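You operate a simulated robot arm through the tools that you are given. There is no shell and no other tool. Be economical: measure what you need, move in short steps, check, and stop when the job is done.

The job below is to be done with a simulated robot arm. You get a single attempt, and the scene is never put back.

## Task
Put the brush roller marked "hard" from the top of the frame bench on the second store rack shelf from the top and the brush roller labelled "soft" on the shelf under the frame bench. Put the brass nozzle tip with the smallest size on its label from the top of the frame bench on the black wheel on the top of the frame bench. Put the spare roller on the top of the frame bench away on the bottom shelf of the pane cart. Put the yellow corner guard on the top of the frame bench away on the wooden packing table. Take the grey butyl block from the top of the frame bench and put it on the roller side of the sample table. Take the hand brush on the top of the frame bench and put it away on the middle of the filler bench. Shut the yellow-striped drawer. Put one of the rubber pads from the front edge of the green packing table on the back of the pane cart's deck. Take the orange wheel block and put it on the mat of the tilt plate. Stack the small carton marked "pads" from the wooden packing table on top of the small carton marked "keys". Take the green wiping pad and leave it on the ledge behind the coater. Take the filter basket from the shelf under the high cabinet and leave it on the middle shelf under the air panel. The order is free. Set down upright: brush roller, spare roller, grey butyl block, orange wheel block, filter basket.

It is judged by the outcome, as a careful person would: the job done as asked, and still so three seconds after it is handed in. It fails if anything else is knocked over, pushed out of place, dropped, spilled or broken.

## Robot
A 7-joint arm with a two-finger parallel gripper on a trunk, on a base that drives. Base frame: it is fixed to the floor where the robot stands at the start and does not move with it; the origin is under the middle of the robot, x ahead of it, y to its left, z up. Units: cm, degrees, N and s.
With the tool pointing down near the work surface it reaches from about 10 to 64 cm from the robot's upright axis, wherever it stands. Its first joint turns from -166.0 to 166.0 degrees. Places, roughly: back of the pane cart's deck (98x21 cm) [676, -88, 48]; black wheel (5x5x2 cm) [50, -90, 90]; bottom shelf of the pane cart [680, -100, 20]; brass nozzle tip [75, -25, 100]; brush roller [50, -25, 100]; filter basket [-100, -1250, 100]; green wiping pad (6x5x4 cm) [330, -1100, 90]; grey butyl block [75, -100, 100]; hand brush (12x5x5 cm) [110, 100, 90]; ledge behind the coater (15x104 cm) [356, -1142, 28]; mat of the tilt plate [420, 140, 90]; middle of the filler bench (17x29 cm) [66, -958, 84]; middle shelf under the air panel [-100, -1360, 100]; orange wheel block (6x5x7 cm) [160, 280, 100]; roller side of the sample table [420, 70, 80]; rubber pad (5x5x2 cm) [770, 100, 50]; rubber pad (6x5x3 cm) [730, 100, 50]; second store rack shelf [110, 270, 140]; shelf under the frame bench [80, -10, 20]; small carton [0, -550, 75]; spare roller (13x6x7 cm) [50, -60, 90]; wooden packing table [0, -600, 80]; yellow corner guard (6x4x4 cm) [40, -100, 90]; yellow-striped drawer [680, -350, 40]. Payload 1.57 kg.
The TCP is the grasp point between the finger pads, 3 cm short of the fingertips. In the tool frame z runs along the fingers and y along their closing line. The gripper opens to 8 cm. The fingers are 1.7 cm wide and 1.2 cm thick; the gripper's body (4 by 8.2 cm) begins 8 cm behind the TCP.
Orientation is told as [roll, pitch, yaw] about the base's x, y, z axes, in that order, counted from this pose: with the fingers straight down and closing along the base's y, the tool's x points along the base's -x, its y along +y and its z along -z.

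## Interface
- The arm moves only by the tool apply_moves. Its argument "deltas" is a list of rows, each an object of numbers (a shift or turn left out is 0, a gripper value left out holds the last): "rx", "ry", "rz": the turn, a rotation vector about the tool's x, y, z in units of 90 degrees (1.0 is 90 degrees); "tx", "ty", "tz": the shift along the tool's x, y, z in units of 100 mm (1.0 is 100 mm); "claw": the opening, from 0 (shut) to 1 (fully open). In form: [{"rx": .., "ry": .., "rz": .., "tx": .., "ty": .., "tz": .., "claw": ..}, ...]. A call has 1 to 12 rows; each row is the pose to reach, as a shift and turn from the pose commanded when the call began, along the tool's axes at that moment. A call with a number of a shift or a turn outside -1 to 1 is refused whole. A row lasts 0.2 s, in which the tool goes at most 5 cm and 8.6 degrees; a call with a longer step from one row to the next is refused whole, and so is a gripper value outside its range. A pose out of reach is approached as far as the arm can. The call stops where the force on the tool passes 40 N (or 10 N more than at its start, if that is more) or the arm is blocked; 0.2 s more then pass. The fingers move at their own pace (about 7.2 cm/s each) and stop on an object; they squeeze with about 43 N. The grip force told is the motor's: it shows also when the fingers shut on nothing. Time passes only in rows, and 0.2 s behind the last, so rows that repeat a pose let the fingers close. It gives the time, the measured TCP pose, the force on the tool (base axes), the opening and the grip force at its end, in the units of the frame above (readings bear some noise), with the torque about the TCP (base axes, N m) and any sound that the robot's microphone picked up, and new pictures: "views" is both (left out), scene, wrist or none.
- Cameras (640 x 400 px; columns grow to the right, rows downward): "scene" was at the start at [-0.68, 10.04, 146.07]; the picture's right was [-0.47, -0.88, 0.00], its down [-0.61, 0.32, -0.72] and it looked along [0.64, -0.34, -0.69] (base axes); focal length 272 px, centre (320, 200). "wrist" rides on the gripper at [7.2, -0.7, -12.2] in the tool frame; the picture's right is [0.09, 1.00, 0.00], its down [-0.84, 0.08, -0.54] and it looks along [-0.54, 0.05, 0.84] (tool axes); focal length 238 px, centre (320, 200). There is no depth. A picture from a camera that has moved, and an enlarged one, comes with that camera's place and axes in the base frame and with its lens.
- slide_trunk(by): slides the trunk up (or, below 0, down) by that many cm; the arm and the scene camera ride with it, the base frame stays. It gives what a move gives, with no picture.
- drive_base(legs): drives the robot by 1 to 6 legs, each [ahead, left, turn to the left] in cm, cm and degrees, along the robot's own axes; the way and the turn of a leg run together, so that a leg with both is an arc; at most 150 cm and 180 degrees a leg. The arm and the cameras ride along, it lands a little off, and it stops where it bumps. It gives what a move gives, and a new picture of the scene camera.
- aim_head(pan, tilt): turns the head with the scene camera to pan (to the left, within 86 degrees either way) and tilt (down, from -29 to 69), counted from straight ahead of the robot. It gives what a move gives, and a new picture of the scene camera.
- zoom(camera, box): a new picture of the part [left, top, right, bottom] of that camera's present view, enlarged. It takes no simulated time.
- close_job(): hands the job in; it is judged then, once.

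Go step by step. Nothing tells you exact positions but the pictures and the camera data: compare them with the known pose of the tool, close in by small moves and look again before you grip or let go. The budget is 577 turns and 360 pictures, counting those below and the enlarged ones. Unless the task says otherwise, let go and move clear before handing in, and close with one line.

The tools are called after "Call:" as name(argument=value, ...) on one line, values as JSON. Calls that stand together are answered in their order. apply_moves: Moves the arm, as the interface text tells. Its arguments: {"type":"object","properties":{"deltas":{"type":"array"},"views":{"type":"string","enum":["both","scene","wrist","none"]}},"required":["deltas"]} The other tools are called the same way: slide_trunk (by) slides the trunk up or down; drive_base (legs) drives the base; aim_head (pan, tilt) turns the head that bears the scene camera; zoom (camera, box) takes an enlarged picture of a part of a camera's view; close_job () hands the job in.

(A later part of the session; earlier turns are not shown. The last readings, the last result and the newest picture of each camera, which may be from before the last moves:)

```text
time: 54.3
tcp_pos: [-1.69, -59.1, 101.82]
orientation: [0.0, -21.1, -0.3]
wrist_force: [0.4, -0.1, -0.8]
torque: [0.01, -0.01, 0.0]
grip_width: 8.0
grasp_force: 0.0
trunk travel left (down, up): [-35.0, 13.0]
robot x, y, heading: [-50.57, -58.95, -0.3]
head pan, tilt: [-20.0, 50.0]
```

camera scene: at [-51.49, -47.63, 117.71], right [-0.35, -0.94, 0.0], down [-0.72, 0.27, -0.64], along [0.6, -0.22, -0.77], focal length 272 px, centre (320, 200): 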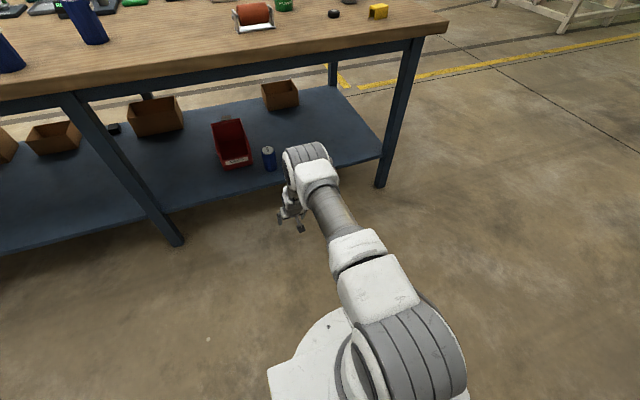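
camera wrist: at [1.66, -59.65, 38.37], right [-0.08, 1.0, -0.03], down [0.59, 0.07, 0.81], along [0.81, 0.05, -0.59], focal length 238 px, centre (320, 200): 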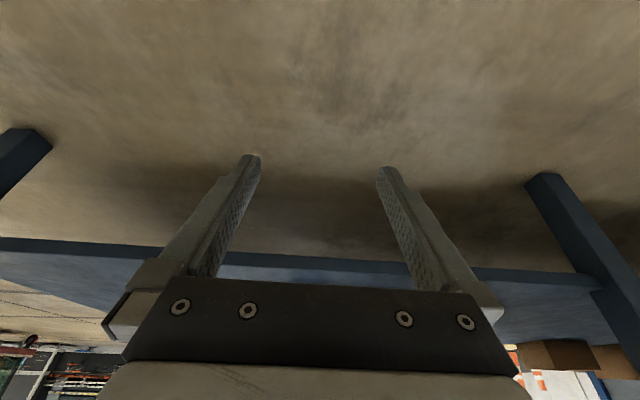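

Call:
apply_moves(deltas=[{"tx": 0.2, "ry": -0.09}, {"tx": 0.4, "ry": -0.18}, {"tx": 0.6, "ry": -0.27}, {"tx": 0.8, "ry": -0.36}, {"tx": 0.9, "ry": -0.433}], views="none")

Call:
drive_base(legs=[[25, 30, 0], [21, 30, 0]])

Call:
aim_head(pan=-10, tilt=45)

Call:
apply_moves(deltas=[{"claw": 1}], views="wrist")

```text
time: 55.5
tcp_pos: [-4.27, -59.13, 96.6]
orientation: [0.1, -60.2, -0.2]
wrist_force: [0.8, -0.1, -0.2]
torque: [0.0, 0.03, 0.01]
grip_width: 8.0
grasp_force: 0.0
out of reach, approached as far as the arm can: row 3, 4, 5
trunk travel left (down, up): [-35.0, 13.0]
robot x, y, heading: [-51.0, -58.95, -0.4]
head pan, tilt: [-20.0, 50.0]
```

```text
time: 60.7
tcp_pos: [42.12, 0.77, 96.67]
orientation: [0.2, -60.1, 0.0]
wrist_force: [0.0, -0.8, -0.4]
torque: [0.03, 0.03, -0.01]
grip_width: 7.98
grasp_force: 0.1
trunk travel left (down, up): [-35.0, 13.0]
robot x, y, heading: [-4.21, 0.52, -0.0]
head pan, tilt: [-20.0, 50.0]
camera scene: at [-5.24, 11.95, 152.71], right [-0.34, -0.94, 0.0], down [-0.72, 0.26, -0.64], along [0.6, -0.22, -0.77], focal length 272 px, centre (320, 200)
```

scene: 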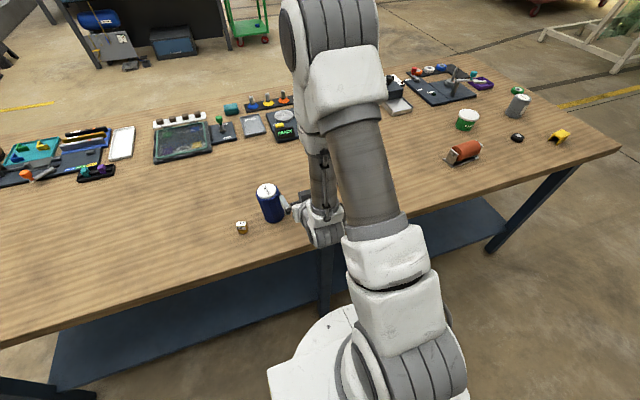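

```text
time: 61.4
tcp_pos: [42.1, 0.75, 96.66]
orientation: [0.1, -60.0, -0.1]
wrist_force: [0.7, -0.6, 0.1]
torque: [0.0, -0.01, 0.01]
grip_width: 7.95
grasp_force: 0.0
trunk travel left (down, up): [-35.0, 13.0]
robot x, y, heading: [-4.61, 0.31, -0.1]
head pan, tilt: [-10.0, 45.0]
camera scene: at [-4.47, 13.17, 153.4], right [-0.17, -0.98, 0.0], down [-0.7, 0.12, -0.71], along [0.7, -0.12, -0.71], focal length 272 px, centre (320, 200)
```

scene: 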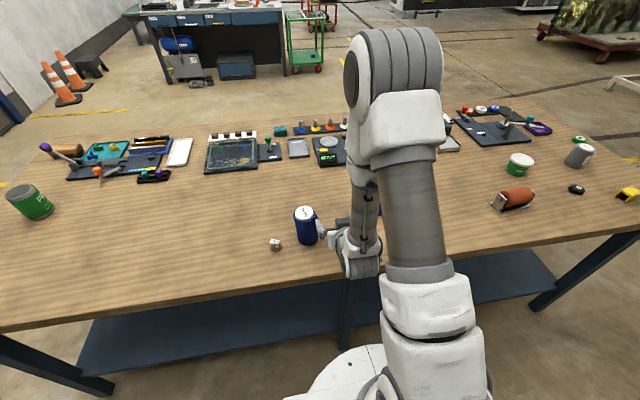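

```text
time: 61.8
tcp_pos: [42.06, 0.85, 96.64]
orientation: [0.1, -60.1, -0.1]
wrist_force: [-0.5, 0.0, -0.8]
torque: [0.03, 0.02, 0.01]
grip_width: 7.98
grasp_force: 0.0
trunk travel left (down, up): [-35.0, 13.0]
robot x, y, heading: [-4.63, 0.48, -0.1]
head pan, tilt: [-10.0, 45.0]
camera wrist: at [27.88, 0.1, 96.57], right [-0.05, 1.0, -0.08], down [-0.05, 0.08, 1.0], along [1.0, 0.05, 0.05], focal length 238 px, centre (320, 200)
```

wrist: 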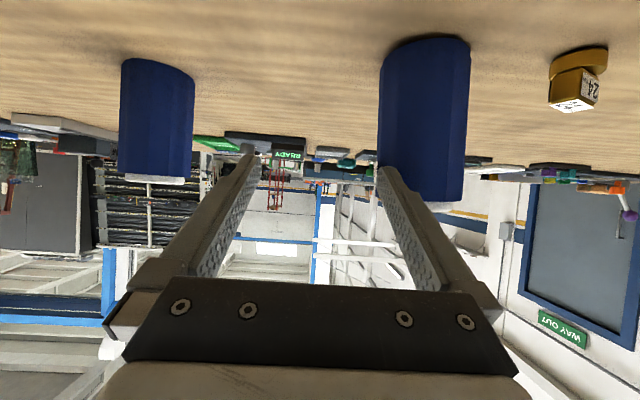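

I misjudged: the tool came lower than planned and nudged the hard roller a few cm to the left; it still stands. I back off and line up on it anew.

Call:
drive_base(legs=[[-10, 0, 0], [0, 7.5, 0]])

Call:
apply_moves(deltas=[{"claw": 1}], views="wrist")

```text
time: 64.0
tcp_pos: [31.93, 8.16, 96.66]
orientation: [0.1, -60.1, -0.1]
wrist_force: [0.9, 0.2, 0.2]
torque: [-0.03, -0.02, -0.02]
grip_width: 7.99
grasp_force: 0.0
trunk travel left (down, up): [-35.0, 13.0]
robot x, y, heading: [-14.94, 8.28, -0.0]
head pan, tilt: [-10.0, 45.0]
camera scene: at [-14.51, 20.74, 153.4], right [-0.18, -0.98, 0.0], down [-0.7, 0.12, -0.71], along [0.7, -0.12, -0.71], focal length 272 px, centre (320, 200)
```

scene: 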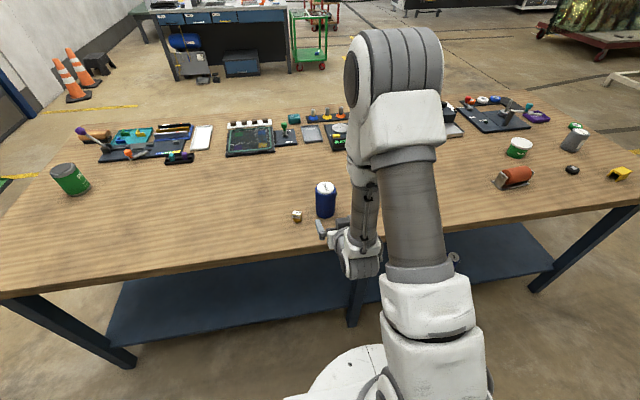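

```text
time: 64.4
tcp_pos: [32.0, 8.28, 96.69]
orientation: [0.1, -60.2, -0.1]
wrist_force: [-0.6, 0.1, -0.3]
torque: [-0.03, -0.06, 0.0]
grip_width: 7.99
grasp_force: 0.0
trunk travel left (down, up): [-35.0, 13.0]
robot x, y, heading: [-14.75, 8.38, -0.2]
head pan, tilt: [-10.0, 45.0]
camera wrist: at [17.82, 7.64, 96.57], right [-0.04, 1.0, -0.08], down [-0.05, 0.08, 1.0], along [1.0, 0.05, 0.05], focal length 238 px, centre (320, 200)
```

wrist: 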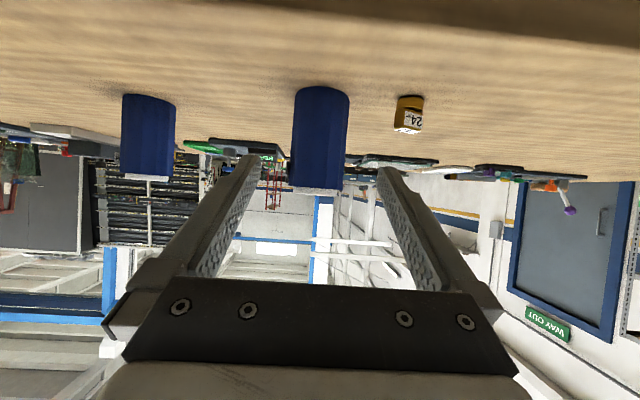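

Call:
apply_moves(deltas=[{"tx": 0.17, "tz": 0.1, "ty": 0.06}, {"tx": 0.35, "tz": 0.2, "ty": 0.06}], views="none")

```text
time: 65.0
tcp_pos: [32.04, 8.85, 92.74]
orientation: [0.0, -60.1, -0.2]
wrist_force: [-0.3, 0.3, 0.3]
torque: [0.01, -0.03, 0.0]
grip_width: 8.01
grasp_force: 0.0
trunk travel left (down, up): [-35.0, 13.0]
robot x, y, heading: [-14.29, 8.24, -0.3]
head pan, tilt: [-10.0, 45.0]
```

Call:
drive_base(legs=[[7, 0, 0]])

Call:
apply_moves(deltas=[{"claw": 1}], views="wrist")

```text
time: 66.1
tcp_pos: [39.0, 8.7, 92.7]
orientation: [0.1, -60.2, -0.1]
wrist_force: [-0.5, -0.4, 0.6]
torque: [-0.01, 0.01, 0.01]
grip_width: 8.01
grasp_force: 0.1
trunk travel left (down, up): [-35.0, 13.0]
robot x, y, heading: [-7.62, 7.89, 0.0]
head pan, tilt: [-10.0, 45.0]
camera scene: at [-7.54, 20.73, 153.4], right [-0.18, -0.98, 0.0], down [-0.7, 0.12, -0.71], along [0.7, -0.12, -0.71], focal length 272 px, centre (320, 200)
```

scene: 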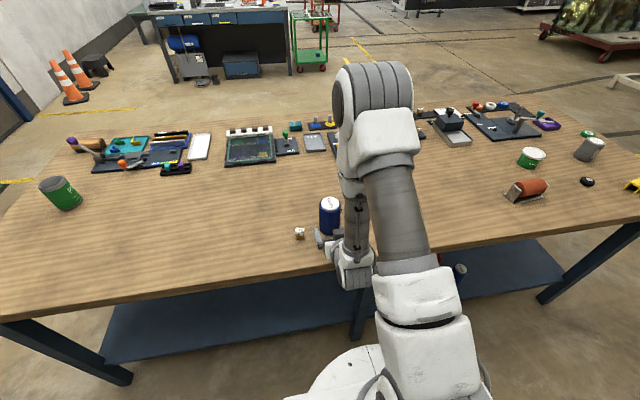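

```text
time: 66.5
tcp_pos: [38.89, 8.86, 92.63]
orientation: [0.1, -60.0, -0.1]
wrist_force: [-0.7, 0.3, -0.2]
torque: [-0.02, 0.02, 0.01]
grip_width: 8.01
grasp_force: 0.1
trunk travel left (down, up): [-35.0, 13.0]
robot x, y, heading: [-7.44, 8.27, -0.1]
head pan, tilt: [-10.0, 45.0]
camera wrist: at [24.78, 8.18, 92.6], right [-0.04, 1.0, -0.08], down [-0.05, 0.08, 1.0], along [1.0, 0.05, 0.05], focal length 238 px, centre (320, 200)
```

wrist: 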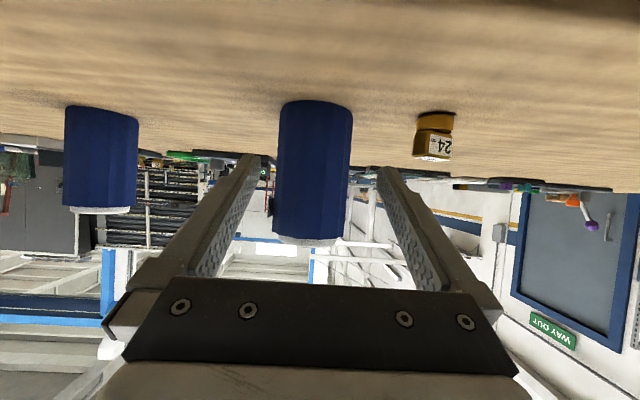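

Call:
apply_moves(deltas=[{"tx": -0.13, "tz": 0.22, "ty": -0.01}, {"tx": -0.26, "tz": 0.45, "ty": -0.01}, {"tx": -0.26, "tz": 0.45, "ty": -0.01}], views="wrist")

```text
time: 67.3
tcp_pos: [44.15, 8.63, 92.63]
orientation: [0.0, -60.1, 0.0]
wrist_force: [0.2, 0.1, -0.2]
torque: [0.03, -0.01, 0.03]
grip_width: 8.0
grasp_force: 0.1
trunk travel left (down, up): [-35.0, 13.0]
robot x, y, heading: [-7.49, 8.18, -0.2]
head pan, tilt: [-10.0, 45.0]
camera wrist: at [30.02, 8.03, 92.55], right [-0.04, 1.0, -0.08], down [-0.05, 0.08, 1.0], along [1.0, 0.05, 0.05], focal length 238 px, centre (320, 200)
```

wrist: 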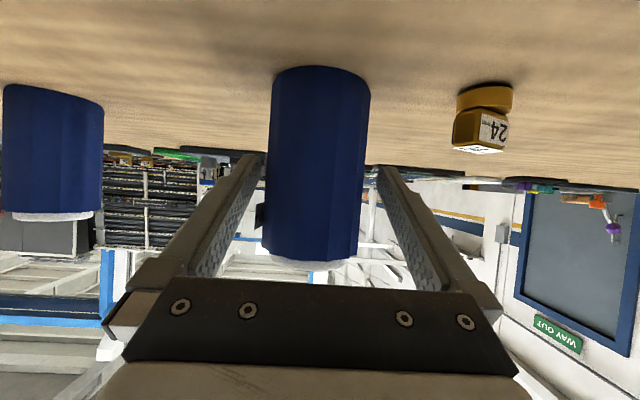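

Well placed between the fingers. Close and lift gently.

Call:
apply_moves(deltas=[{"claw": 0}, {"claw": 0}, {"claw": 0}, {"claw": 0}, {"tx": -0.04, "tz": -0.02, "claw": 0}, {"tx": -0.09, "tz": -0.05, "claw": 0}, {"tx": -0.18, "tz": -0.1, "claw": 0}, {"tx": -0.27, "tz": -0.15, "claw": 0}, {"tx": -0.4, "tz": -0.23, "claw": 0}, {"tx": -0.52, "tz": -0.3, "claw": 0}], views="wrist")

```text
time: 69.5
tcp_pos: [44.16, 8.75, 98.63]
orientation: [0.0, -60.0, -0.1]
wrist_force: [0.2, 0.0, -1.1]
torque: [-0.02, 0.02, -0.02]
grip_width: 6.17
grasp_force: 42.7
trunk travel left (down, up): [-35.0, 13.0]
robot x, y, heading: [-7.24, 8.23, -0.3]
head pan, tilt: [-10.0, 45.0]
camera wrist: at [30.0, 8.04, 98.58], right [-0.04, 1.0, -0.08], down [-0.05, 0.08, 1.0], along [1.0, 0.05, 0.05], focal length 238 px, centre (320, 200)
```

wrist: 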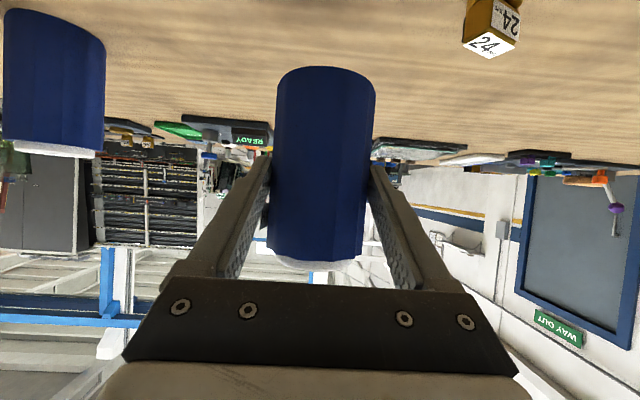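

Held. Back away from the bench, raise the trunk, and look at the rack.

Call:
drive_base(legs=[[-35, 0, 0]])

Call:
slide_trunk(by=13)

Call:
aim_head(pan=60, tilt=15)

```text
time: 71.5
tcp_pos: [24.25, 8.52, 98.71]
orientation: [0.1, -60.2, -0.3]
wrist_force: [-0.8, 0.0, -2.1]
torque: [0.02, 0.02, 0.03]
grip_width: 6.19
grasp_force: 43.1
trunk travel left (down, up): [-35.0, 13.0]
robot x, y, heading: [-27.55, 8.28, -0.2]
head pan, tilt: [-10.0, 45.0]
stopped in leg 1: the robot was blocked; the commanded pose is now the measured one
camera scene: at [-27.4, 20.73, 153.4], right [-0.18, -0.98, 0.0], down [-0.7, 0.13, -0.71], along [0.7, -0.13, -0.71], focal length 272 px, centre (320, 200)
```

scene: 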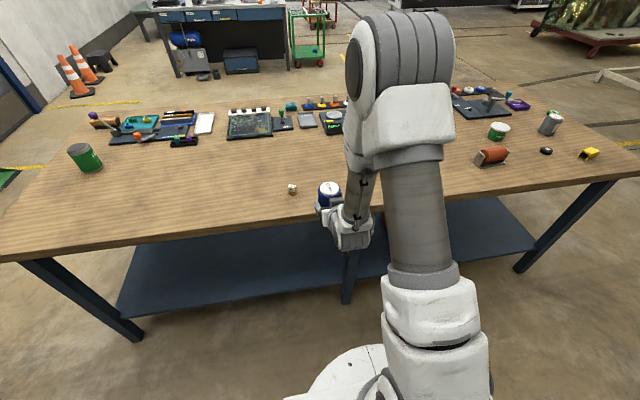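

```text
time: 73.1
tcp_pos: [24.33, 8.64, 111.73]
orientation: [0.1, -60.1, -0.2]
wrist_force: [0.2, -0.2, -1.7]
torque: [-0.01, 0.05, 0.0]
grip_width: 6.17
grasp_force: 42.9
trunk travel left (down, up): [-48.0, 0.0]
robot x, y, heading: [-27.06, 8.35, -0.1]
head pan, tilt: [-10.0, 45.0]
```

```text
time: 74.5
tcp_pos: [24.25, 8.51, 111.78]
orientation: [0.0, -60.1, -0.3]
wrist_force: [-0.2, -0.5, -1.5]
torque: [0.0, 0.0, 0.01]
grip_width: 6.18
grasp_force: 43.1
trunk travel left (down, up): [-48.0, 0.0]
robot x, y, heading: [-27.3, 8.58, -0.3]
head pan, tilt: [60.0, 15.0]
camera scene: at [-30.64, 30.24, 171.08], right [0.86, -0.5, 0.0], down [-0.13, -0.22, -0.97], along [0.49, 0.83, -0.26], focal length 272 px, centre (320, 200)
```

scene: 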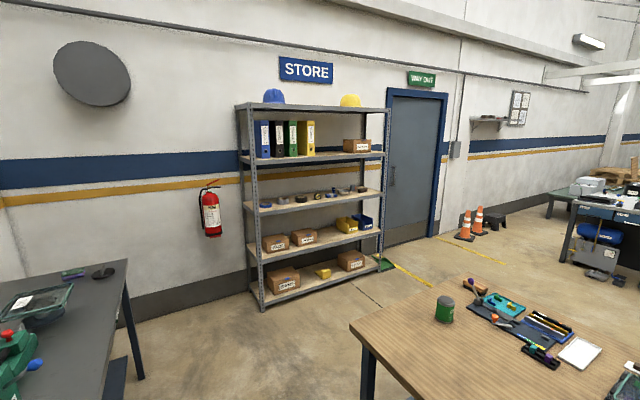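

Rack's second shelf (binders) is at z≈142 with a free gap at x≈118. I drive around the bench end to face the rack.

Call:
drive_base(legs=[[5, 60, 0], [0, 97, 0], [0, 0, 90], [0, -135, 0]])

Call:
aim_head(pan=0, tilt=15)

```text
time: 82.8
tcp_pos: [29.97, 107.87, 111.66]
orientation: [0.3, -59.9, -0.8]
wrist_force: [-0.4, -1.1, -1.1]
torque: [0.02, 0.02, 0.02]
grip_width: 6.2
grasp_force: 43.1
trunk travel left (down, up): [-48.0, 0.0]
robot x, y, heading: [-22.0, 107.58, -0.5]
head pan, tilt: [60.0, 15.0]
stopped in leg 2: the robot was blocked; the commanded pose is now the measured one
camera scene: at [-24.83, 129.58, 171.12], right [0.86, -0.51, 0.0], down [-0.13, -0.22, -0.97], along [0.49, 0.83, -0.26], focal length 272 px, centre (320, 200)
```

scene: 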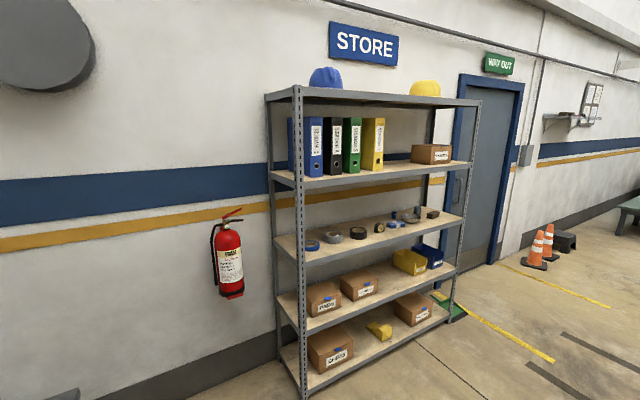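

```text
time: 84.1
tcp_pos: [29.65, 107.94, 111.64]
orientation: [0.2, -60.0, -0.6]
wrist_force: [0.4, -1.7, -0.7]
torque: [0.04, 0.08, 0.01]
grip_width: 6.17
grasp_force: 43.1
trunk travel left (down, up): [-48.0, 0.0]
robot x, y, heading: [-22.29, 107.56, -0.8]
head pan, tilt: [0.0, 15.0]
camera scene: at [-20.54, 121.74, 171.09], right [-0.01, -1.0, 0.0], down [-0.26, 0.0, -0.97], along [0.97, -0.01, -0.26], focal length 272 px, centre (320, 200)
```

scene: 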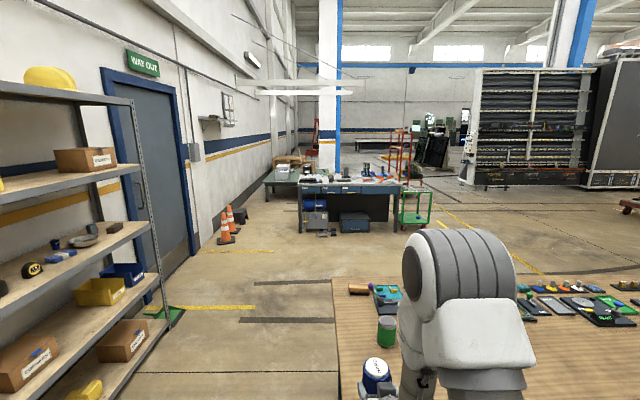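

Call:
aim_head(pan=86, tilt=60)

```text
time: 85.7
tcp_pos: [29.62, 107.78, 111.69]
orientation: [0.0, -60.1, -0.6]
wrist_force: [-0.8, 0.1, -1.2]
torque: [0.0, 0.03, -0.01]
grip_width: 6.18
grasp_force: 42.9
trunk travel left (down, up): [-48.0, 0.0]
robot x, y, heading: [-22.2, 107.77, -1.0]
head pan, tilt: [85.9, 60.0]
camera scene: at [-29.34, 128.48, 164.46], right [1.0, -0.08, 0.0], down [-0.07, -0.86, -0.5], along [0.04, 0.5, -0.87], focal length 272 px, centre (320, 200)
```

scene: 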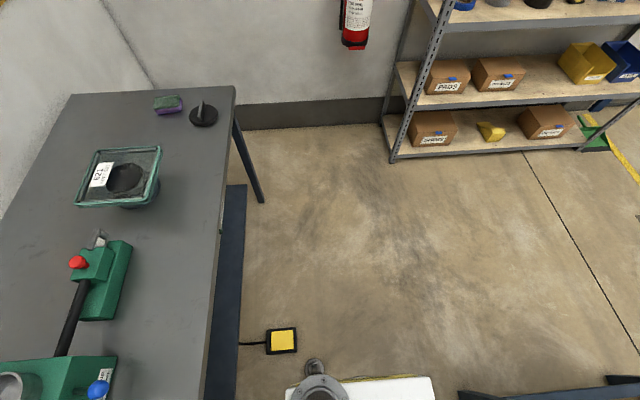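

A floor pedal stopped me. I sidestep toward the bench to pass it.

Call:
drive_base(legs=[[0, -4, 0], [18, 0, 0.5], [0, 62, 0]])

```text
time: 92.9
tcp_pos: [47.45, 167.14, 111.73]
orientation: [0.2, -60.0, 0.4]
wrist_force: [0.7, 1.1, -2.5]
torque: [0.0, 0.05, -0.02]
grip_width: 6.18
grasp_force: 42.7
trunk travel left (down, up): [-48.0, 0.0]
robot x, y, heading: [-4.47, 166.12, 0.2]
head pan, tilt: [85.9, 60.0]
camera scene: at [-11.84, 186.86, 164.45], right [1.0, -0.07, 0.0], down [-0.06, -0.86, -0.5], along [0.03, 0.5, -0.87], focal length 272 px, centre (320, 200)
```

scene: 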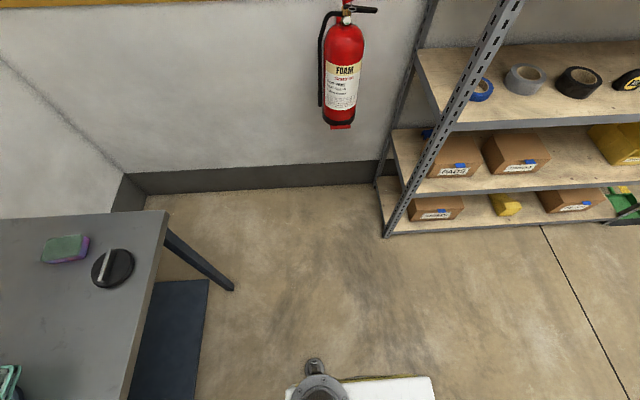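

Call:
drive_base(legs=[[0, 0, 90], [0, -122, 0]])

Call:
aim_head(pan=-5, tilt=20)

```text
time: 107.4
tcp_pos: [117.74, 218.31, 111.74]
orientation: [0.1, -60.0, 90.2]
wrist_force: [-0.4, 0.7, -2.6]
torque: [-0.07, -0.03, 0.0]
grip_width: 6.16
grasp_force: 42.3
trunk travel left (down, up): [-48.0, 0.0]
robot x, y, heading: [118.6, 166.79, 90.4]
head pan, tilt: [85.9, 60.0]
camera scene: at [97.86, 158.86, 164.46], right [0.07, 1.0, 0.0], down [0.86, -0.06, -0.5], along [-0.5, 0.03, -0.87], focal length 272 px, centre (320, 200)
```

scene: 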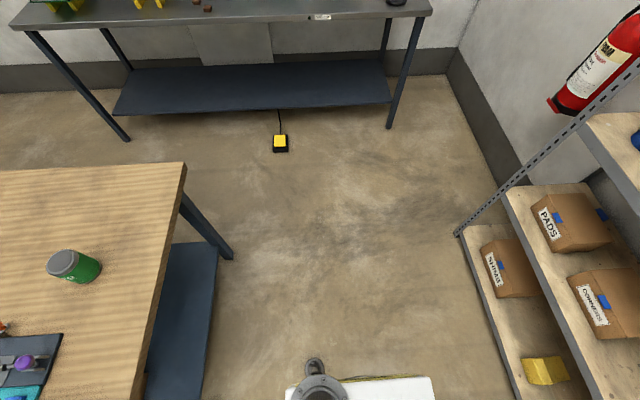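

```text
time: 109.1
tcp_pos: [117.68, 218.36, 111.68]
orientation: [0.1, -60.0, 90.2]
wrist_force: [0.1, -0.2, -2.0]
torque: [-0.06, -0.01, 0.0]
grip_width: 6.2
grasp_force: 43.2
trunk travel left (down, up): [-48.0, 0.0]
robot x, y, heading: [118.4, 166.4, 90.0]
head pan, tilt: [-5.0, 20.0]
camera scene: at [105.27, 167.69, 170.27], right [1.0, -0.08, 0.0], down [-0.03, -0.34, -0.94], along [0.08, 0.94, -0.34], focal length 272 px, centre (320, 200)
```

scene: 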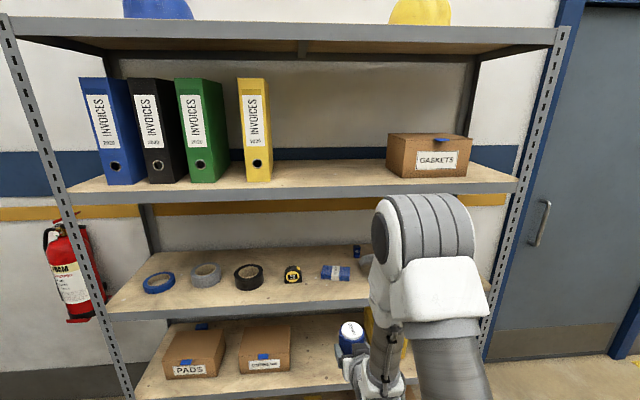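

Good view: shelf 2 surface z≈144, front edge y≈254, gap centred at x≈116. I raise the arm by 41 cm in steps.

Call:
apply_moves(deltas=[{"tx": -0.22, "tz": -0.125, "claw": 0}, {"tx": -0.44, "tz": -0.25, "claw": 0}, {"tx": -0.66, "tz": -0.375, "claw": 0}, {"tx": -0.87, "tz": -0.5, "claw": 0}], views="none")

Call:
apply_moves(deltas=[{"tx": -0.22, "tz": -0.125, "claw": 0}, {"tx": -0.44, "tz": -0.25, "claw": 0}, {"tx": -0.66, "tz": -0.375, "claw": 0}, {"tx": -0.87, "tz": -0.5, "claw": 0}], views="none")

Call:
apply_moves(deltas=[{"tx": -0.22, "tz": -0.125, "claw": 0}, {"tx": -0.44, "tz": -0.25, "claw": 0}, {"tx": -0.66, "tz": -0.375, "claw": 0}, {"tx": -0.87, "tz": -0.5, "claw": 0}], views="scene")

```text
time: 110.1
tcp_pos: [117.77, 218.29, 121.65]
orientation: [0.1, -60.0, 90.2]
wrist_force: [0.0, 0.1, -2.2]
torque: [-0.04, 0.0, 0.0]
grip_width: 6.18
grasp_force: 43.0
trunk travel left (down, up): [-48.0, 0.0]
robot x, y, heading: [118.53, 166.6, 90.1]
head pan, tilt: [-5.0, 20.0]
```

```text
time: 111.1
tcp_pos: [117.7, 218.34, 131.72]
orientation: [0.2, -59.9, 90.2]
wrist_force: [-0.2, 0.0, -1.7]
torque: [-0.05, 0.01, -0.02]
grip_width: 6.14
grasp_force: 43.0
trunk travel left (down, up): [-48.0, 0.0]
robot x, y, heading: [118.29, 166.53, 90.1]
head pan, tilt: [-5.0, 20.0]
```

```text
time: 112.1
tcp_pos: [117.54, 218.36, 141.84]
orientation: [0.1, -60.0, 90.3]
wrist_force: [0.5, 0.2, -2.2]
torque: [-0.03, 0.01, 0.02]
grip_width: 6.19
grasp_force: 42.9
trunk travel left (down, up): [-48.0, 0.0]
robot x, y, heading: [118.13, 166.41, 90.5]
head pan, tilt: [-5.0, 20.0]
camera scene: at [105.27, 167.67, 170.27], right [1.0, -0.08, 0.0], down [-0.03, -0.34, -0.94], along [0.08, 0.94, -0.34], focal length 272 px, centre (320, 200)
```

scene: 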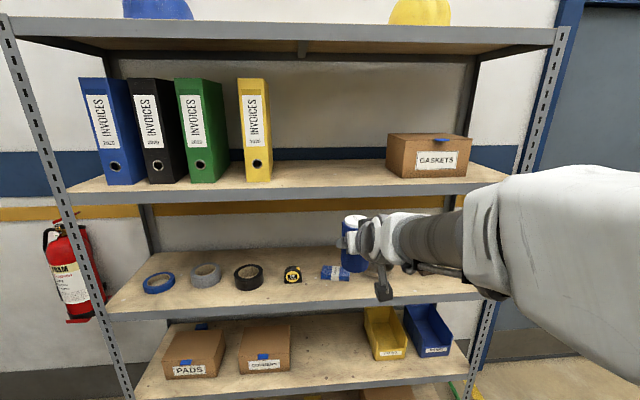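

Call:
apply_moves(deltas=[{"tx": -0.22, "tz": -0.125, "claw": 0}, {"tx": -0.44, "tz": -0.25, "claw": 0}, {"tx": -0.66, "tz": -0.375, "claw": 0}, {"tx": -0.87, "tz": -0.5, "claw": 0}, {"tx": -1.0, "tz": -0.59, "claw": 0}], views="none")

Call:
drive_base(legs=[[25, 0, 0]])

```text
time: 113.3
tcp_pos: [117.75, 218.02, 153.56]
orientation: [0.1, -59.9, 90.3]
wrist_force: [-0.3, 0.3, -3.1]
torque: [-0.06, 0.02, -0.01]
grip_width: 6.19
grasp_force: 43.0
trunk travel left (down, up): [-48.0, 0.0]
robot x, y, heading: [118.35, 166.35, 90.2]
head pan, tilt: [-5.0, 20.0]
```

```text
time: 115.5
tcp_pos: [117.5, 243.07, 153.47]
orientation: [0.2, -59.9, 90.3]
wrist_force: [-0.6, 0.4, -1.7]
torque: [-0.01, 0.05, -0.03]
grip_width: 6.2
grasp_force: 42.7
trunk travel left (down, up): [-48.0, 0.0]
robot x, y, heading: [118.42, 191.55, 90.2]
head pan, tilt: [-5.0, 20.0]
camera scene: at [105.18, 192.64, 170.27], right [1.0, -0.08, 0.0], down [-0.03, -0.34, -0.94], along [0.08, 0.94, -0.34], focal length 272 px, centre (320, 200)
```

scene: 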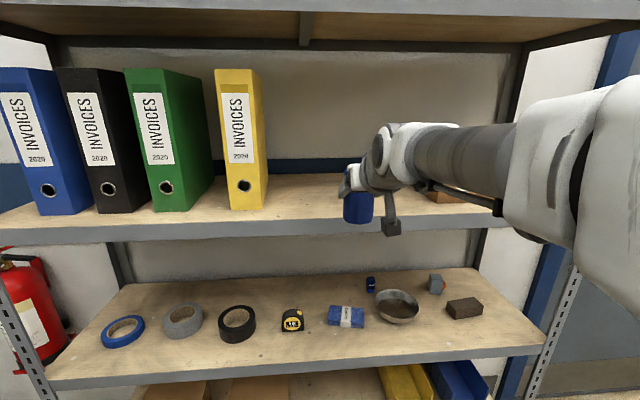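

Call:
drive_base(legs=[[17, 0, 0]])

Call:
apply_moves(deltas=[{"claw": 0}], views="wrist")

```text
time: 117.2
tcp_pos: [117.36, 259.88, 153.52]
orientation: [0.1, -60.0, 90.3]
wrist_force: [0.9, -0.4, -2.5]
torque: [-0.02, 0.01, 0.01]
grip_width: 6.2
grasp_force: 43.1
trunk travel left (down, up): [-48.0, 0.0]
robot x, y, heading: [118.35, 208.07, 90.5]
head pan, tilt: [-5.0, 20.0]
camera scene: at [105.09, 209.46, 170.27], right [1.0, -0.08, 0.0], down [-0.03, -0.34, -0.94], along [0.08, 0.94, -0.34], focal length 272 px, centre (320, 200)
```

scene: 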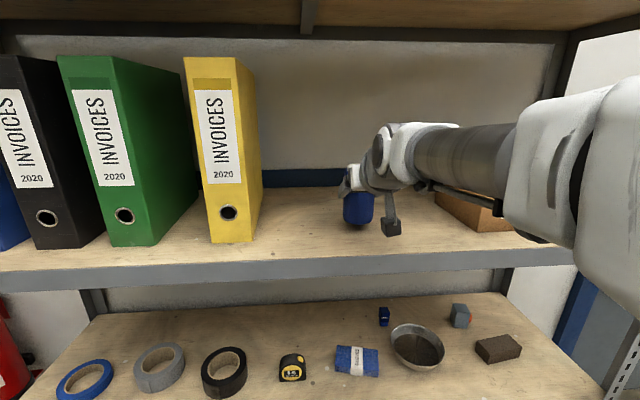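

```text
time: 117.6
tcp_pos: [117.32, 259.93, 153.36]
orientation: [0.1, -59.9, 90.4]
wrist_force: [-0.9, 0.0, -1.2]
torque: [-0.03, -0.01, 0.02]
grip_width: 6.19
grasp_force: 42.8
trunk travel left (down, up): [-48.0, 0.0]
robot x, y, heading: [117.99, 208.49, 90.2]
head pan, tilt: [-5.0, 20.0]
camera wrist: at [118.16, 245.78, 153.31], right [-1.0, -0.05, -0.08], down [-0.08, -0.05, 1.0], along [-0.06, 1.0, 0.05], focal length 238 px, centre (320, 200)
```

wrist: 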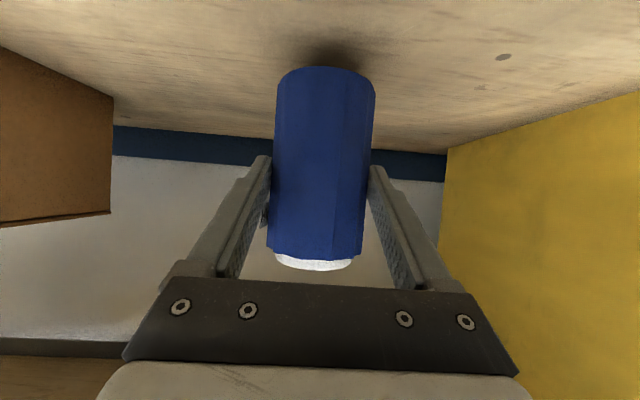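

Over the shelf. I lower slowly until it touches.

Call:
apply_moves(deltas=[{"tx": 0.09, "tz": 0.05, "claw": 0}, {"tx": 0.17, "tz": 0.1, "claw": 0}, {"tx": 0.26, "tz": 0.15, "claw": 0}, {"tx": 0.32, "tz": 0.18, "claw": 0}, {"tx": 0.37, "tz": 0.21, "claw": 0}, {"tx": 0.42, "tz": 0.24, "claw": 0}, {"tx": 0.47, "tz": 0.27, "claw": 0}], views="wrist")

```text
time: 119.2
tcp_pos: [117.29, 259.67, 148.95]
orientation: [0.1, -61.4, 90.3]
wrist_force: [0.2, -2.9, 38.6]
torque: [0.72, -0.03, -0.03]
grip_width: 6.2
grasp_force: 43.4
trunk travel left (down, up): [-48.0, 0.0]
robot x, y, heading: [117.75, 207.83, 90.2]
head pan, tilt: [-5.0, 20.0]
camera wrist: at [118.14, 245.63, 148.56], right [-1.0, -0.05, -0.08], down [-0.08, -0.08, 0.99], along [-0.06, 1.0, 0.07], focal length 238 px, centre (320, 200)
```

wrist: 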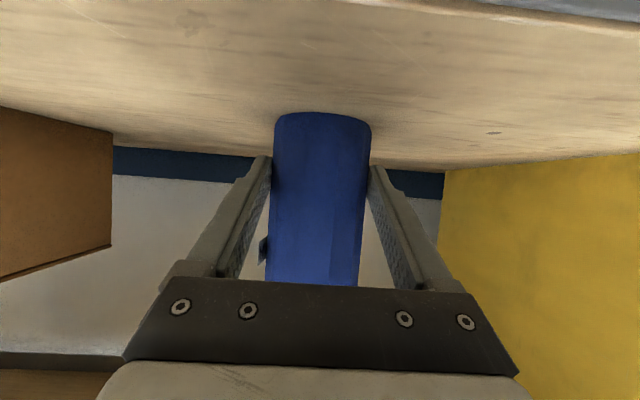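

Call:
apply_moves(deltas=[{"tx": -0.04, "tz": -0.02, "claw": 0}, {"tx": -0.04, "tz": -0.02, "claw": 1}, {"tx": -0.04, "tz": -0.02, "claw": 1}, {"tx": -0.04, "tz": -0.02, "claw": 1}], views="wrist")

```text
time: 120.2
tcp_pos: [117.46, 259.79, 148.43]
orientation: [0.0, -60.1, 90.3]
wrist_force: [0.1, -1.1, 0.0]
torque: [0.0, -0.03, 0.01]
grip_width: 8.01
grasp_force: 0.1
trunk travel left (down, up): [-48.0, 0.0]
robot x, y, heading: [118.26, 208.33, 90.4]
head pan, tilt: [-5.0, 20.0]
camera wrist: at [118.14, 245.77, 148.34], right [-1.0, -0.05, -0.08], down [-0.08, -0.05, 1.0], along [-0.06, 1.0, 0.05], focal length 238 px, centre (320, 200)
```

wrist: 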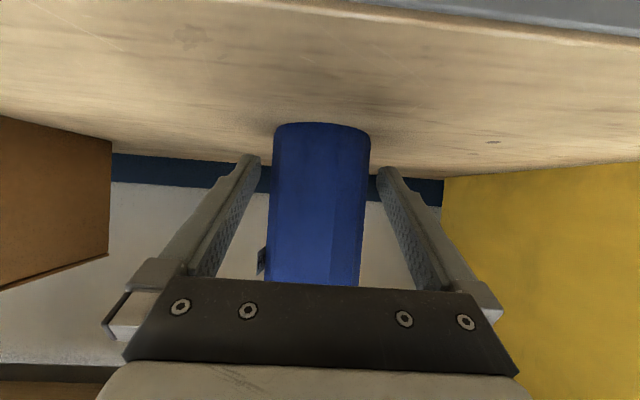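

Call:
drive_base(legs=[[-45, -20, 0]])

Call:
zoom(camera="scene", box=[200, 150, 520, 350])

```text
time: 123.7
tcp_pos: [137.52, 214.81, 148.41]
orientation: [0.2, -60.1, 90.5]
wrist_force: [0.4, 0.0, -0.4]
torque: [0.02, -0.02, 0.02]
grip_width: 8.01
grasp_force: 0.1
trunk travel left (down, up): [-48.0, 0.0]
robot x, y, heading: [138.87, 163.23, 90.3]
head pan, tilt: [-5.0, 20.0]
camera scene: at [125.4, 164.31, 170.27], right [1.0, -0.08, 0.0], down [-0.03, -0.34, -0.94], along [0.07, 0.94, -0.34], focal length 272 px, centre (320, 200)
```

scene: 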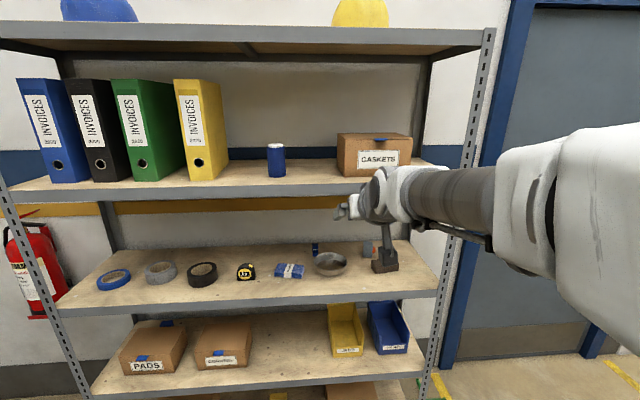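

```text
2.00 times, centred on (360, 250) of scene
camera zoom: at [125.4, 164.31, 170.27], right [1.0, -0.08, 0.0], down [-0.03, -0.34, -0.94], along [0.07, 0.94, -0.34], focal length 545 px, centre (240, 100)
```

zoom: 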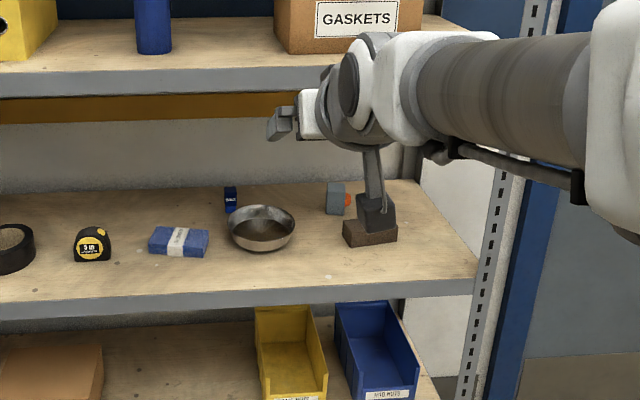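

Hard roller is standing on the right shelf. The orange-wheel block stands deep on the third shelf at about (159,285), behind a brick and a bowl. I back up a bit and try turning the gripper over (camera on top) in free space.

Call:
drive_base(legs=[[-12, 0, 0]])

Call:
apply_moves(deltas=[{"rz": 0.09}, {"rz": 0.18}, {"rz": 0.27}, {"rz": 0.36}, {"rz": 0.45}, {"rz": 0.54}, {"rz": 0.63}, {"rz": 0.72}, {"rz": 0.81}, {"rz": 0.9}, {"rz": 0.99}], views="scene")

```text
time: 125.2
tcp_pos: [137.66, 202.96, 148.63]
orientation: [0.2, -60.1, 90.5]
wrist_force: [0.0, -1.0, 0.7]
torque: [-0.01, -0.02, -0.06]
grip_width: 8.01
grasp_force: 0.0
trunk travel left (down, up): [-48.0, 0.0]
robot x, y, heading: [138.23, 151.12, 90.6]
head pan, tilt: [-5.0, 20.0]
camera scene: at [125.49, 152.41, 170.27], right [1.0, -0.08, 0.0], down [-0.03, -0.34, -0.94], along [0.07, 0.94, -0.34], focal length 272 px, centre (320, 200)
```

scene: 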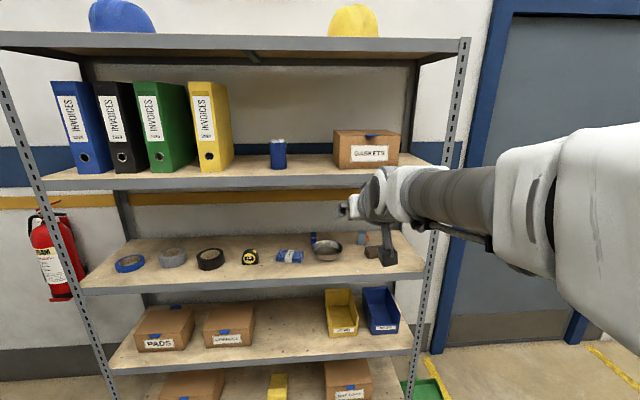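

```text
time: 127.5
tcp_pos: [137.45, 202.95, 148.8]
orientation: [60.5, -0.8, 1.1]
wrist_force: [0.5, -0.8, 0.6]
torque: [0.01, -0.01, -0.01]
grip_width: 8.0
grasp_force: 0.1
trunk travel left (down, up): [-48.0, 0.0]
robot x, y, heading: [138.44, 151.42, 90.6]
head pan, tilt: [-5.0, 20.0]
camera scene: at [124.53, 152.54, 171.67], right [1.0, 0.03, 0.0], down [0.01, -0.2, -0.98], along [-0.03, 0.98, -0.2], focal length 272 px, centre (320, 200)
```

scene: 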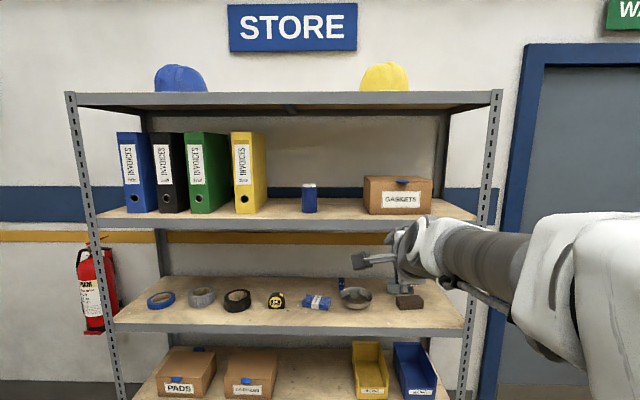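

Call:
apply_moves(deltas=[{"rz": 0.09}, {"rz": 0.18}, {"rz": 0.27}, {"rz": 0.36}, {"rz": 0.45}, {"rz": 0.54}, {"rz": 0.63}, {"rz": 0.72}, {"rz": 0.81}, {"rz": 0.9}, {"rz": 1.0}], views="both")

```text
refused: row 11 steps farther than a row can; nothing moved
```

Call:
apply_moves(deltas=[{"rz": 0.09}, {"rz": 0.18}, {"rz": 0.27}, {"rz": 0.36}, {"rz": 0.45}, {"rz": 0.54}, {"rz": 0.63}, {"rz": 0.72}, {"rz": 0.81}, {"rz": 0.9}, {"rz": 0.98}, {"rz": 1.0}], views="both")

```text
time: 130.2
tcp_pos: [137.63, 203.09, 148.3]
orientation: [0.9, 60.0, -88.2]
wrist_force: [-0.1, 0.1, 0.1]
torque: [0.02, 0.01, 0.02]
grip_width: 8.02
grasp_force: 0.2
trunk travel left (down, up): [-48.0, 0.0]
robot x, y, heading: [138.81, 151.61, 90.5]
head pan, tilt: [-5.0, 20.0]
camera scene: at [124.41, 152.02, 174.0], right [1.0, 0.04, 0.0], down [0.0, 0.06, -1.0], along [-0.04, 1.0, 0.06], focal length 272 px, centre (320, 200)
camera wrist: at [136.98, 196.14, 160.73], right [0.99, 0.06, 0.09], down [0.1, -0.89, -0.45], along [0.05, 0.46, -0.89], focal length 238 px, centre (320, 200)
```

scene: 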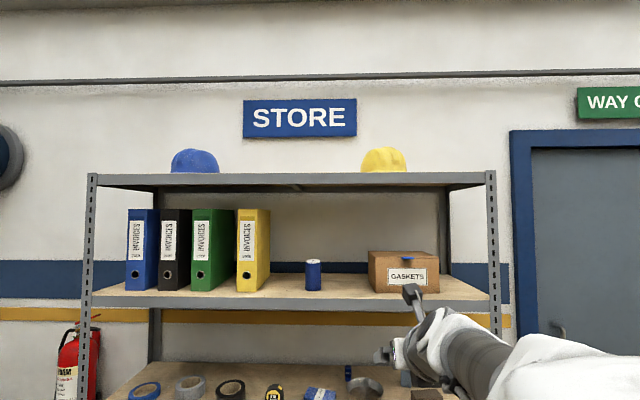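
wrist: 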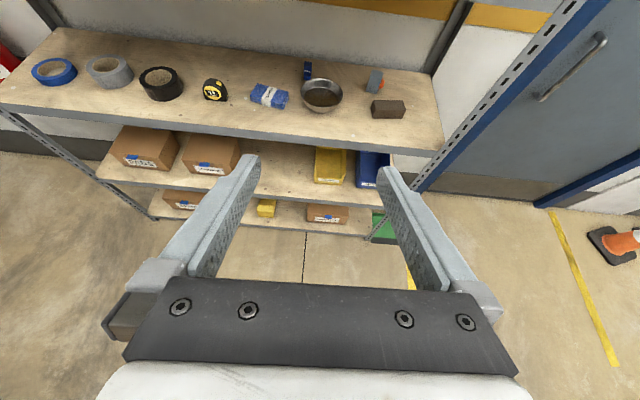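

Flipped; the wrist camera now looks down from above. Block at about (158.4,284). I lower the trunk and test forward reach in free air.

Call:
slide_trunk(by=-36)

Call:
apply_moves(deltas=[{"tx": 0.18, "tz": 0.32}, {"tx": 0.36, "tz": 0.63}, {"tx": 0.55, "tz": 0.95}], views="none")

```text
time: 133.7
tcp_pos: [137.46, 202.91, 112.45]
orientation: [1.5, 60.0, -87.6]
wrist_force: [0.2, 0.0, -0.5]
torque: [-0.02, -0.01, -0.01]
grip_width: 7.99
grasp_force: 0.0
trunk travel left (down, up): [-12.0, 36.0]
robot x, y, heading: [138.54, 151.56, 90.5]
head pan, tilt: [-5.0, 20.0]
```

```text
time: 134.7
tcp_pos: [125.94, 212.52, 112.46]
orientation: [1.9, 60.1, -76.4]
wrist_force: [-1.1, 0.1, 0.2]
torque: [0.02, -0.06, -0.07]
grip_width: 8.02
grasp_force: 0.0
out of reach, approached as far as the arm can: row 2
trunk travel left (down, up): [-12.0, 36.0]
robot x, y, heading: [138.45, 151.75, 90.2]
head pan, tilt: [-5.0, 20.0]
stopped in row 3: the arm was blocked; the commanded pose is now the measured one
```

Call:
aim_head(pan=-20, tilt=35)

```text
time: 135.4
tcp_pos: [126.16, 212.65, 112.58]
orientation: [1.7, 60.0, -76.8]
wrist_force: [0.6, -0.2, 0.3]
torque: [-0.01, 0.01, 0.02]
grip_width: 7.98
grasp_force: 0.1
trunk travel left (down, up): [-12.0, 36.0]
robot x, y, heading: [138.6, 150.92, 90.4]
head pan, tilt: [-20.0, 35.0]
camera scene: at [127.68, 151.48, 131.89], right [0.94, -0.33, 0.0], down [-0.19, -0.54, -0.82], along [0.27, 0.77, -0.57], focal length 272 px, centre (320, 200)
```

scene: 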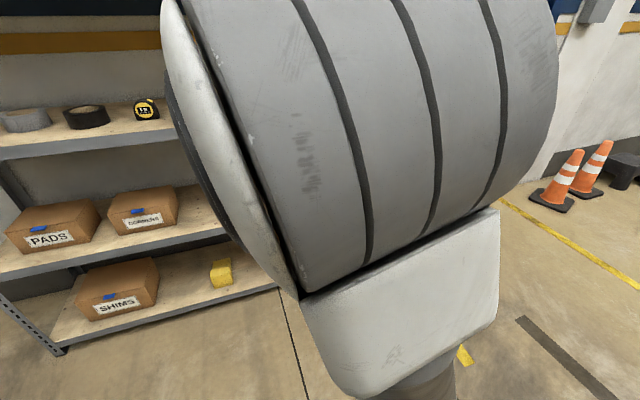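

The elbow came against the head mast on this side. I undo that move; the arm should work toward its right side instead.

Call:
apply_moves(deltas=[{"tx": -0.18, "tz": -0.32}, {"tx": -0.36, "tz": -0.63}, {"tx": -0.5, "tz": -0.87}], views="none")

Call:
apply_moves(deltas=[{"ty": 0.4}, {"ty": 0.8}, {"ty": 1.0}], views="scene")

```text
time: 136.4
tcp_pos: [130.84, 204.59, 108.95]
orientation: [-9.7, 56.0, -87.5]
wrist_force: [-0.5, 0.2, 0.6]
torque: [0.01, -0.02, 0.0]
grip_width: 8.0
grasp_force: 0.1
trunk travel left (down, up): [-12.0, 36.0]
robot x, y, heading: [138.45, 151.67, 90.6]
head pan, tilt: [-20.0, 35.0]
stopped in row 3: the arm was blocked; the commanded pose is now the measured one
```

```text
time: 137.2
tcp_pos: [140.02, 206.23, 108.34]
orientation: [-8.9, 56.2, -86.4]
wrist_force: [-0.9, -0.6, 0.3]
torque: [-0.02, 0.02, 0.01]
grip_width: 8.01
grasp_force: 0.0
trunk travel left (down, up): [-12.0, 36.0]
robot x, y, heading: [138.77, 151.34, 90.6]
head pan, tilt: [-20.0, 35.0]
camera scene: at [127.66, 151.48, 131.88], right [0.94, -0.33, 0.0], down [-0.19, -0.54, -0.82], along [0.27, 0.77, -0.57], focal length 272 px, centre (320, 200)
```

scene: 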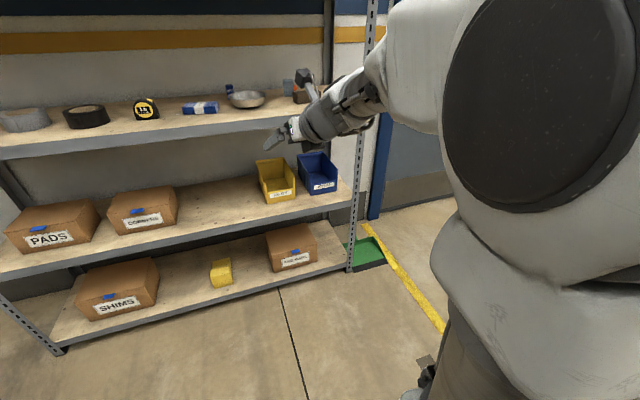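

Call:
apply_moves(deltas=[{"ty": 0.4}, {"ty": 0.8}, {"ty": 1.0}], views="none")

Call:
apply_moves(deltas=[{"ty": 0.4}, {"ty": 0.8}, {"ty": 1.0}], views="scene")

```text
time: 138.0
tcp_pos: [149.81, 208.07, 107.6]
orientation: [-8.8, 56.2, -86.4]
wrist_force: [-0.9, 0.3, -0.2]
torque: [-0.02, 0.0, -0.02]
grip_width: 7.99
grasp_force: 0.1
trunk travel left (down, up): [-12.0, 36.0]
robot x, y, heading: [139.12, 151.23, 90.5]
head pan, tilt: [-20.0, 35.0]
```

```text
time: 138.8
tcp_pos: [159.71, 210.01, 106.45]
orientation: [-9.0, 56.2, -86.5]
wrist_force: [0.5, 0.7, 1.1]
torque: [0.0, -0.02, 0.01]
grip_width: 8.0
grasp_force: 0.1
trunk travel left (down, up): [-12.0, 36.0]
robot x, y, heading: [138.62, 151.28, 90.7]
head pan, tilt: [-20.0, 35.0]
camera scene: at [127.67, 151.48, 131.88], right [0.94, -0.33, 0.0], down [-0.19, -0.54, -0.82], along [0.27, 0.77, -0.57], focal length 272 px, centre (320, 200)
```

scene: 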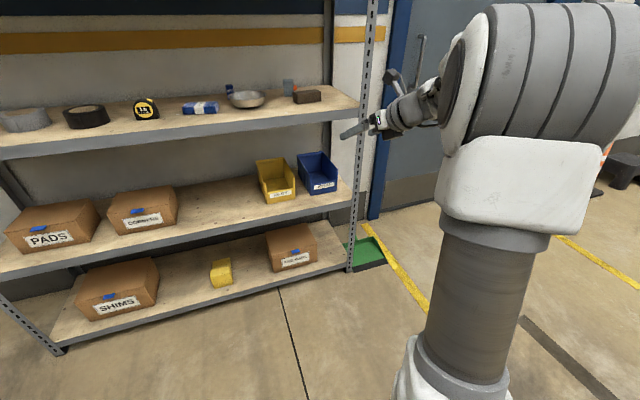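

Arm is happier on its right (62 cm reach here). I straighten the tool's yaw and roll.

Call:
apply_moves(deltas=[{"rx": -0.073, "ry": 0.025, "rz": 0.016}, {"rx": -0.146, "ry": 0.051, "rz": 0.031}], views="none")

```text
time: 139.4
tcp_pos: [159.86, 209.99, 106.45]
orientation: [-0.9, 60.5, -92.6]
wrist_force: [0.8, -0.9, -0.3]
torque: [0.01, 0.06, 0.02]
grip_width: 8.0
grasp_force: 0.1
trunk travel left (down, up): [-12.0, 36.0]
robot x, y, heading: [138.53, 151.08, 90.6]
head pan, tilt: [-20.0, 35.0]
```

Call:
apply_moves(deltas=[{"tx": 0.15, "tz": 0.26}, {"tx": 0.3, "tz": 0.52}], views="none")

```text
time: 140.0
tcp_pos: [159.87, 215.96, 106.59]
orientation: [-0.9, 60.4, -92.4]
wrist_force: [0.0, -0.5, 0.4]
torque: [-0.01, 0.01, -0.02]
grip_width: 7.98
grasp_force: 0.1
trunk travel left (down, up): [-12.0, 36.0]
robot x, y, heading: [138.48, 151.49, 90.3]
head pan, tilt: [-20.0, 35.0]
```

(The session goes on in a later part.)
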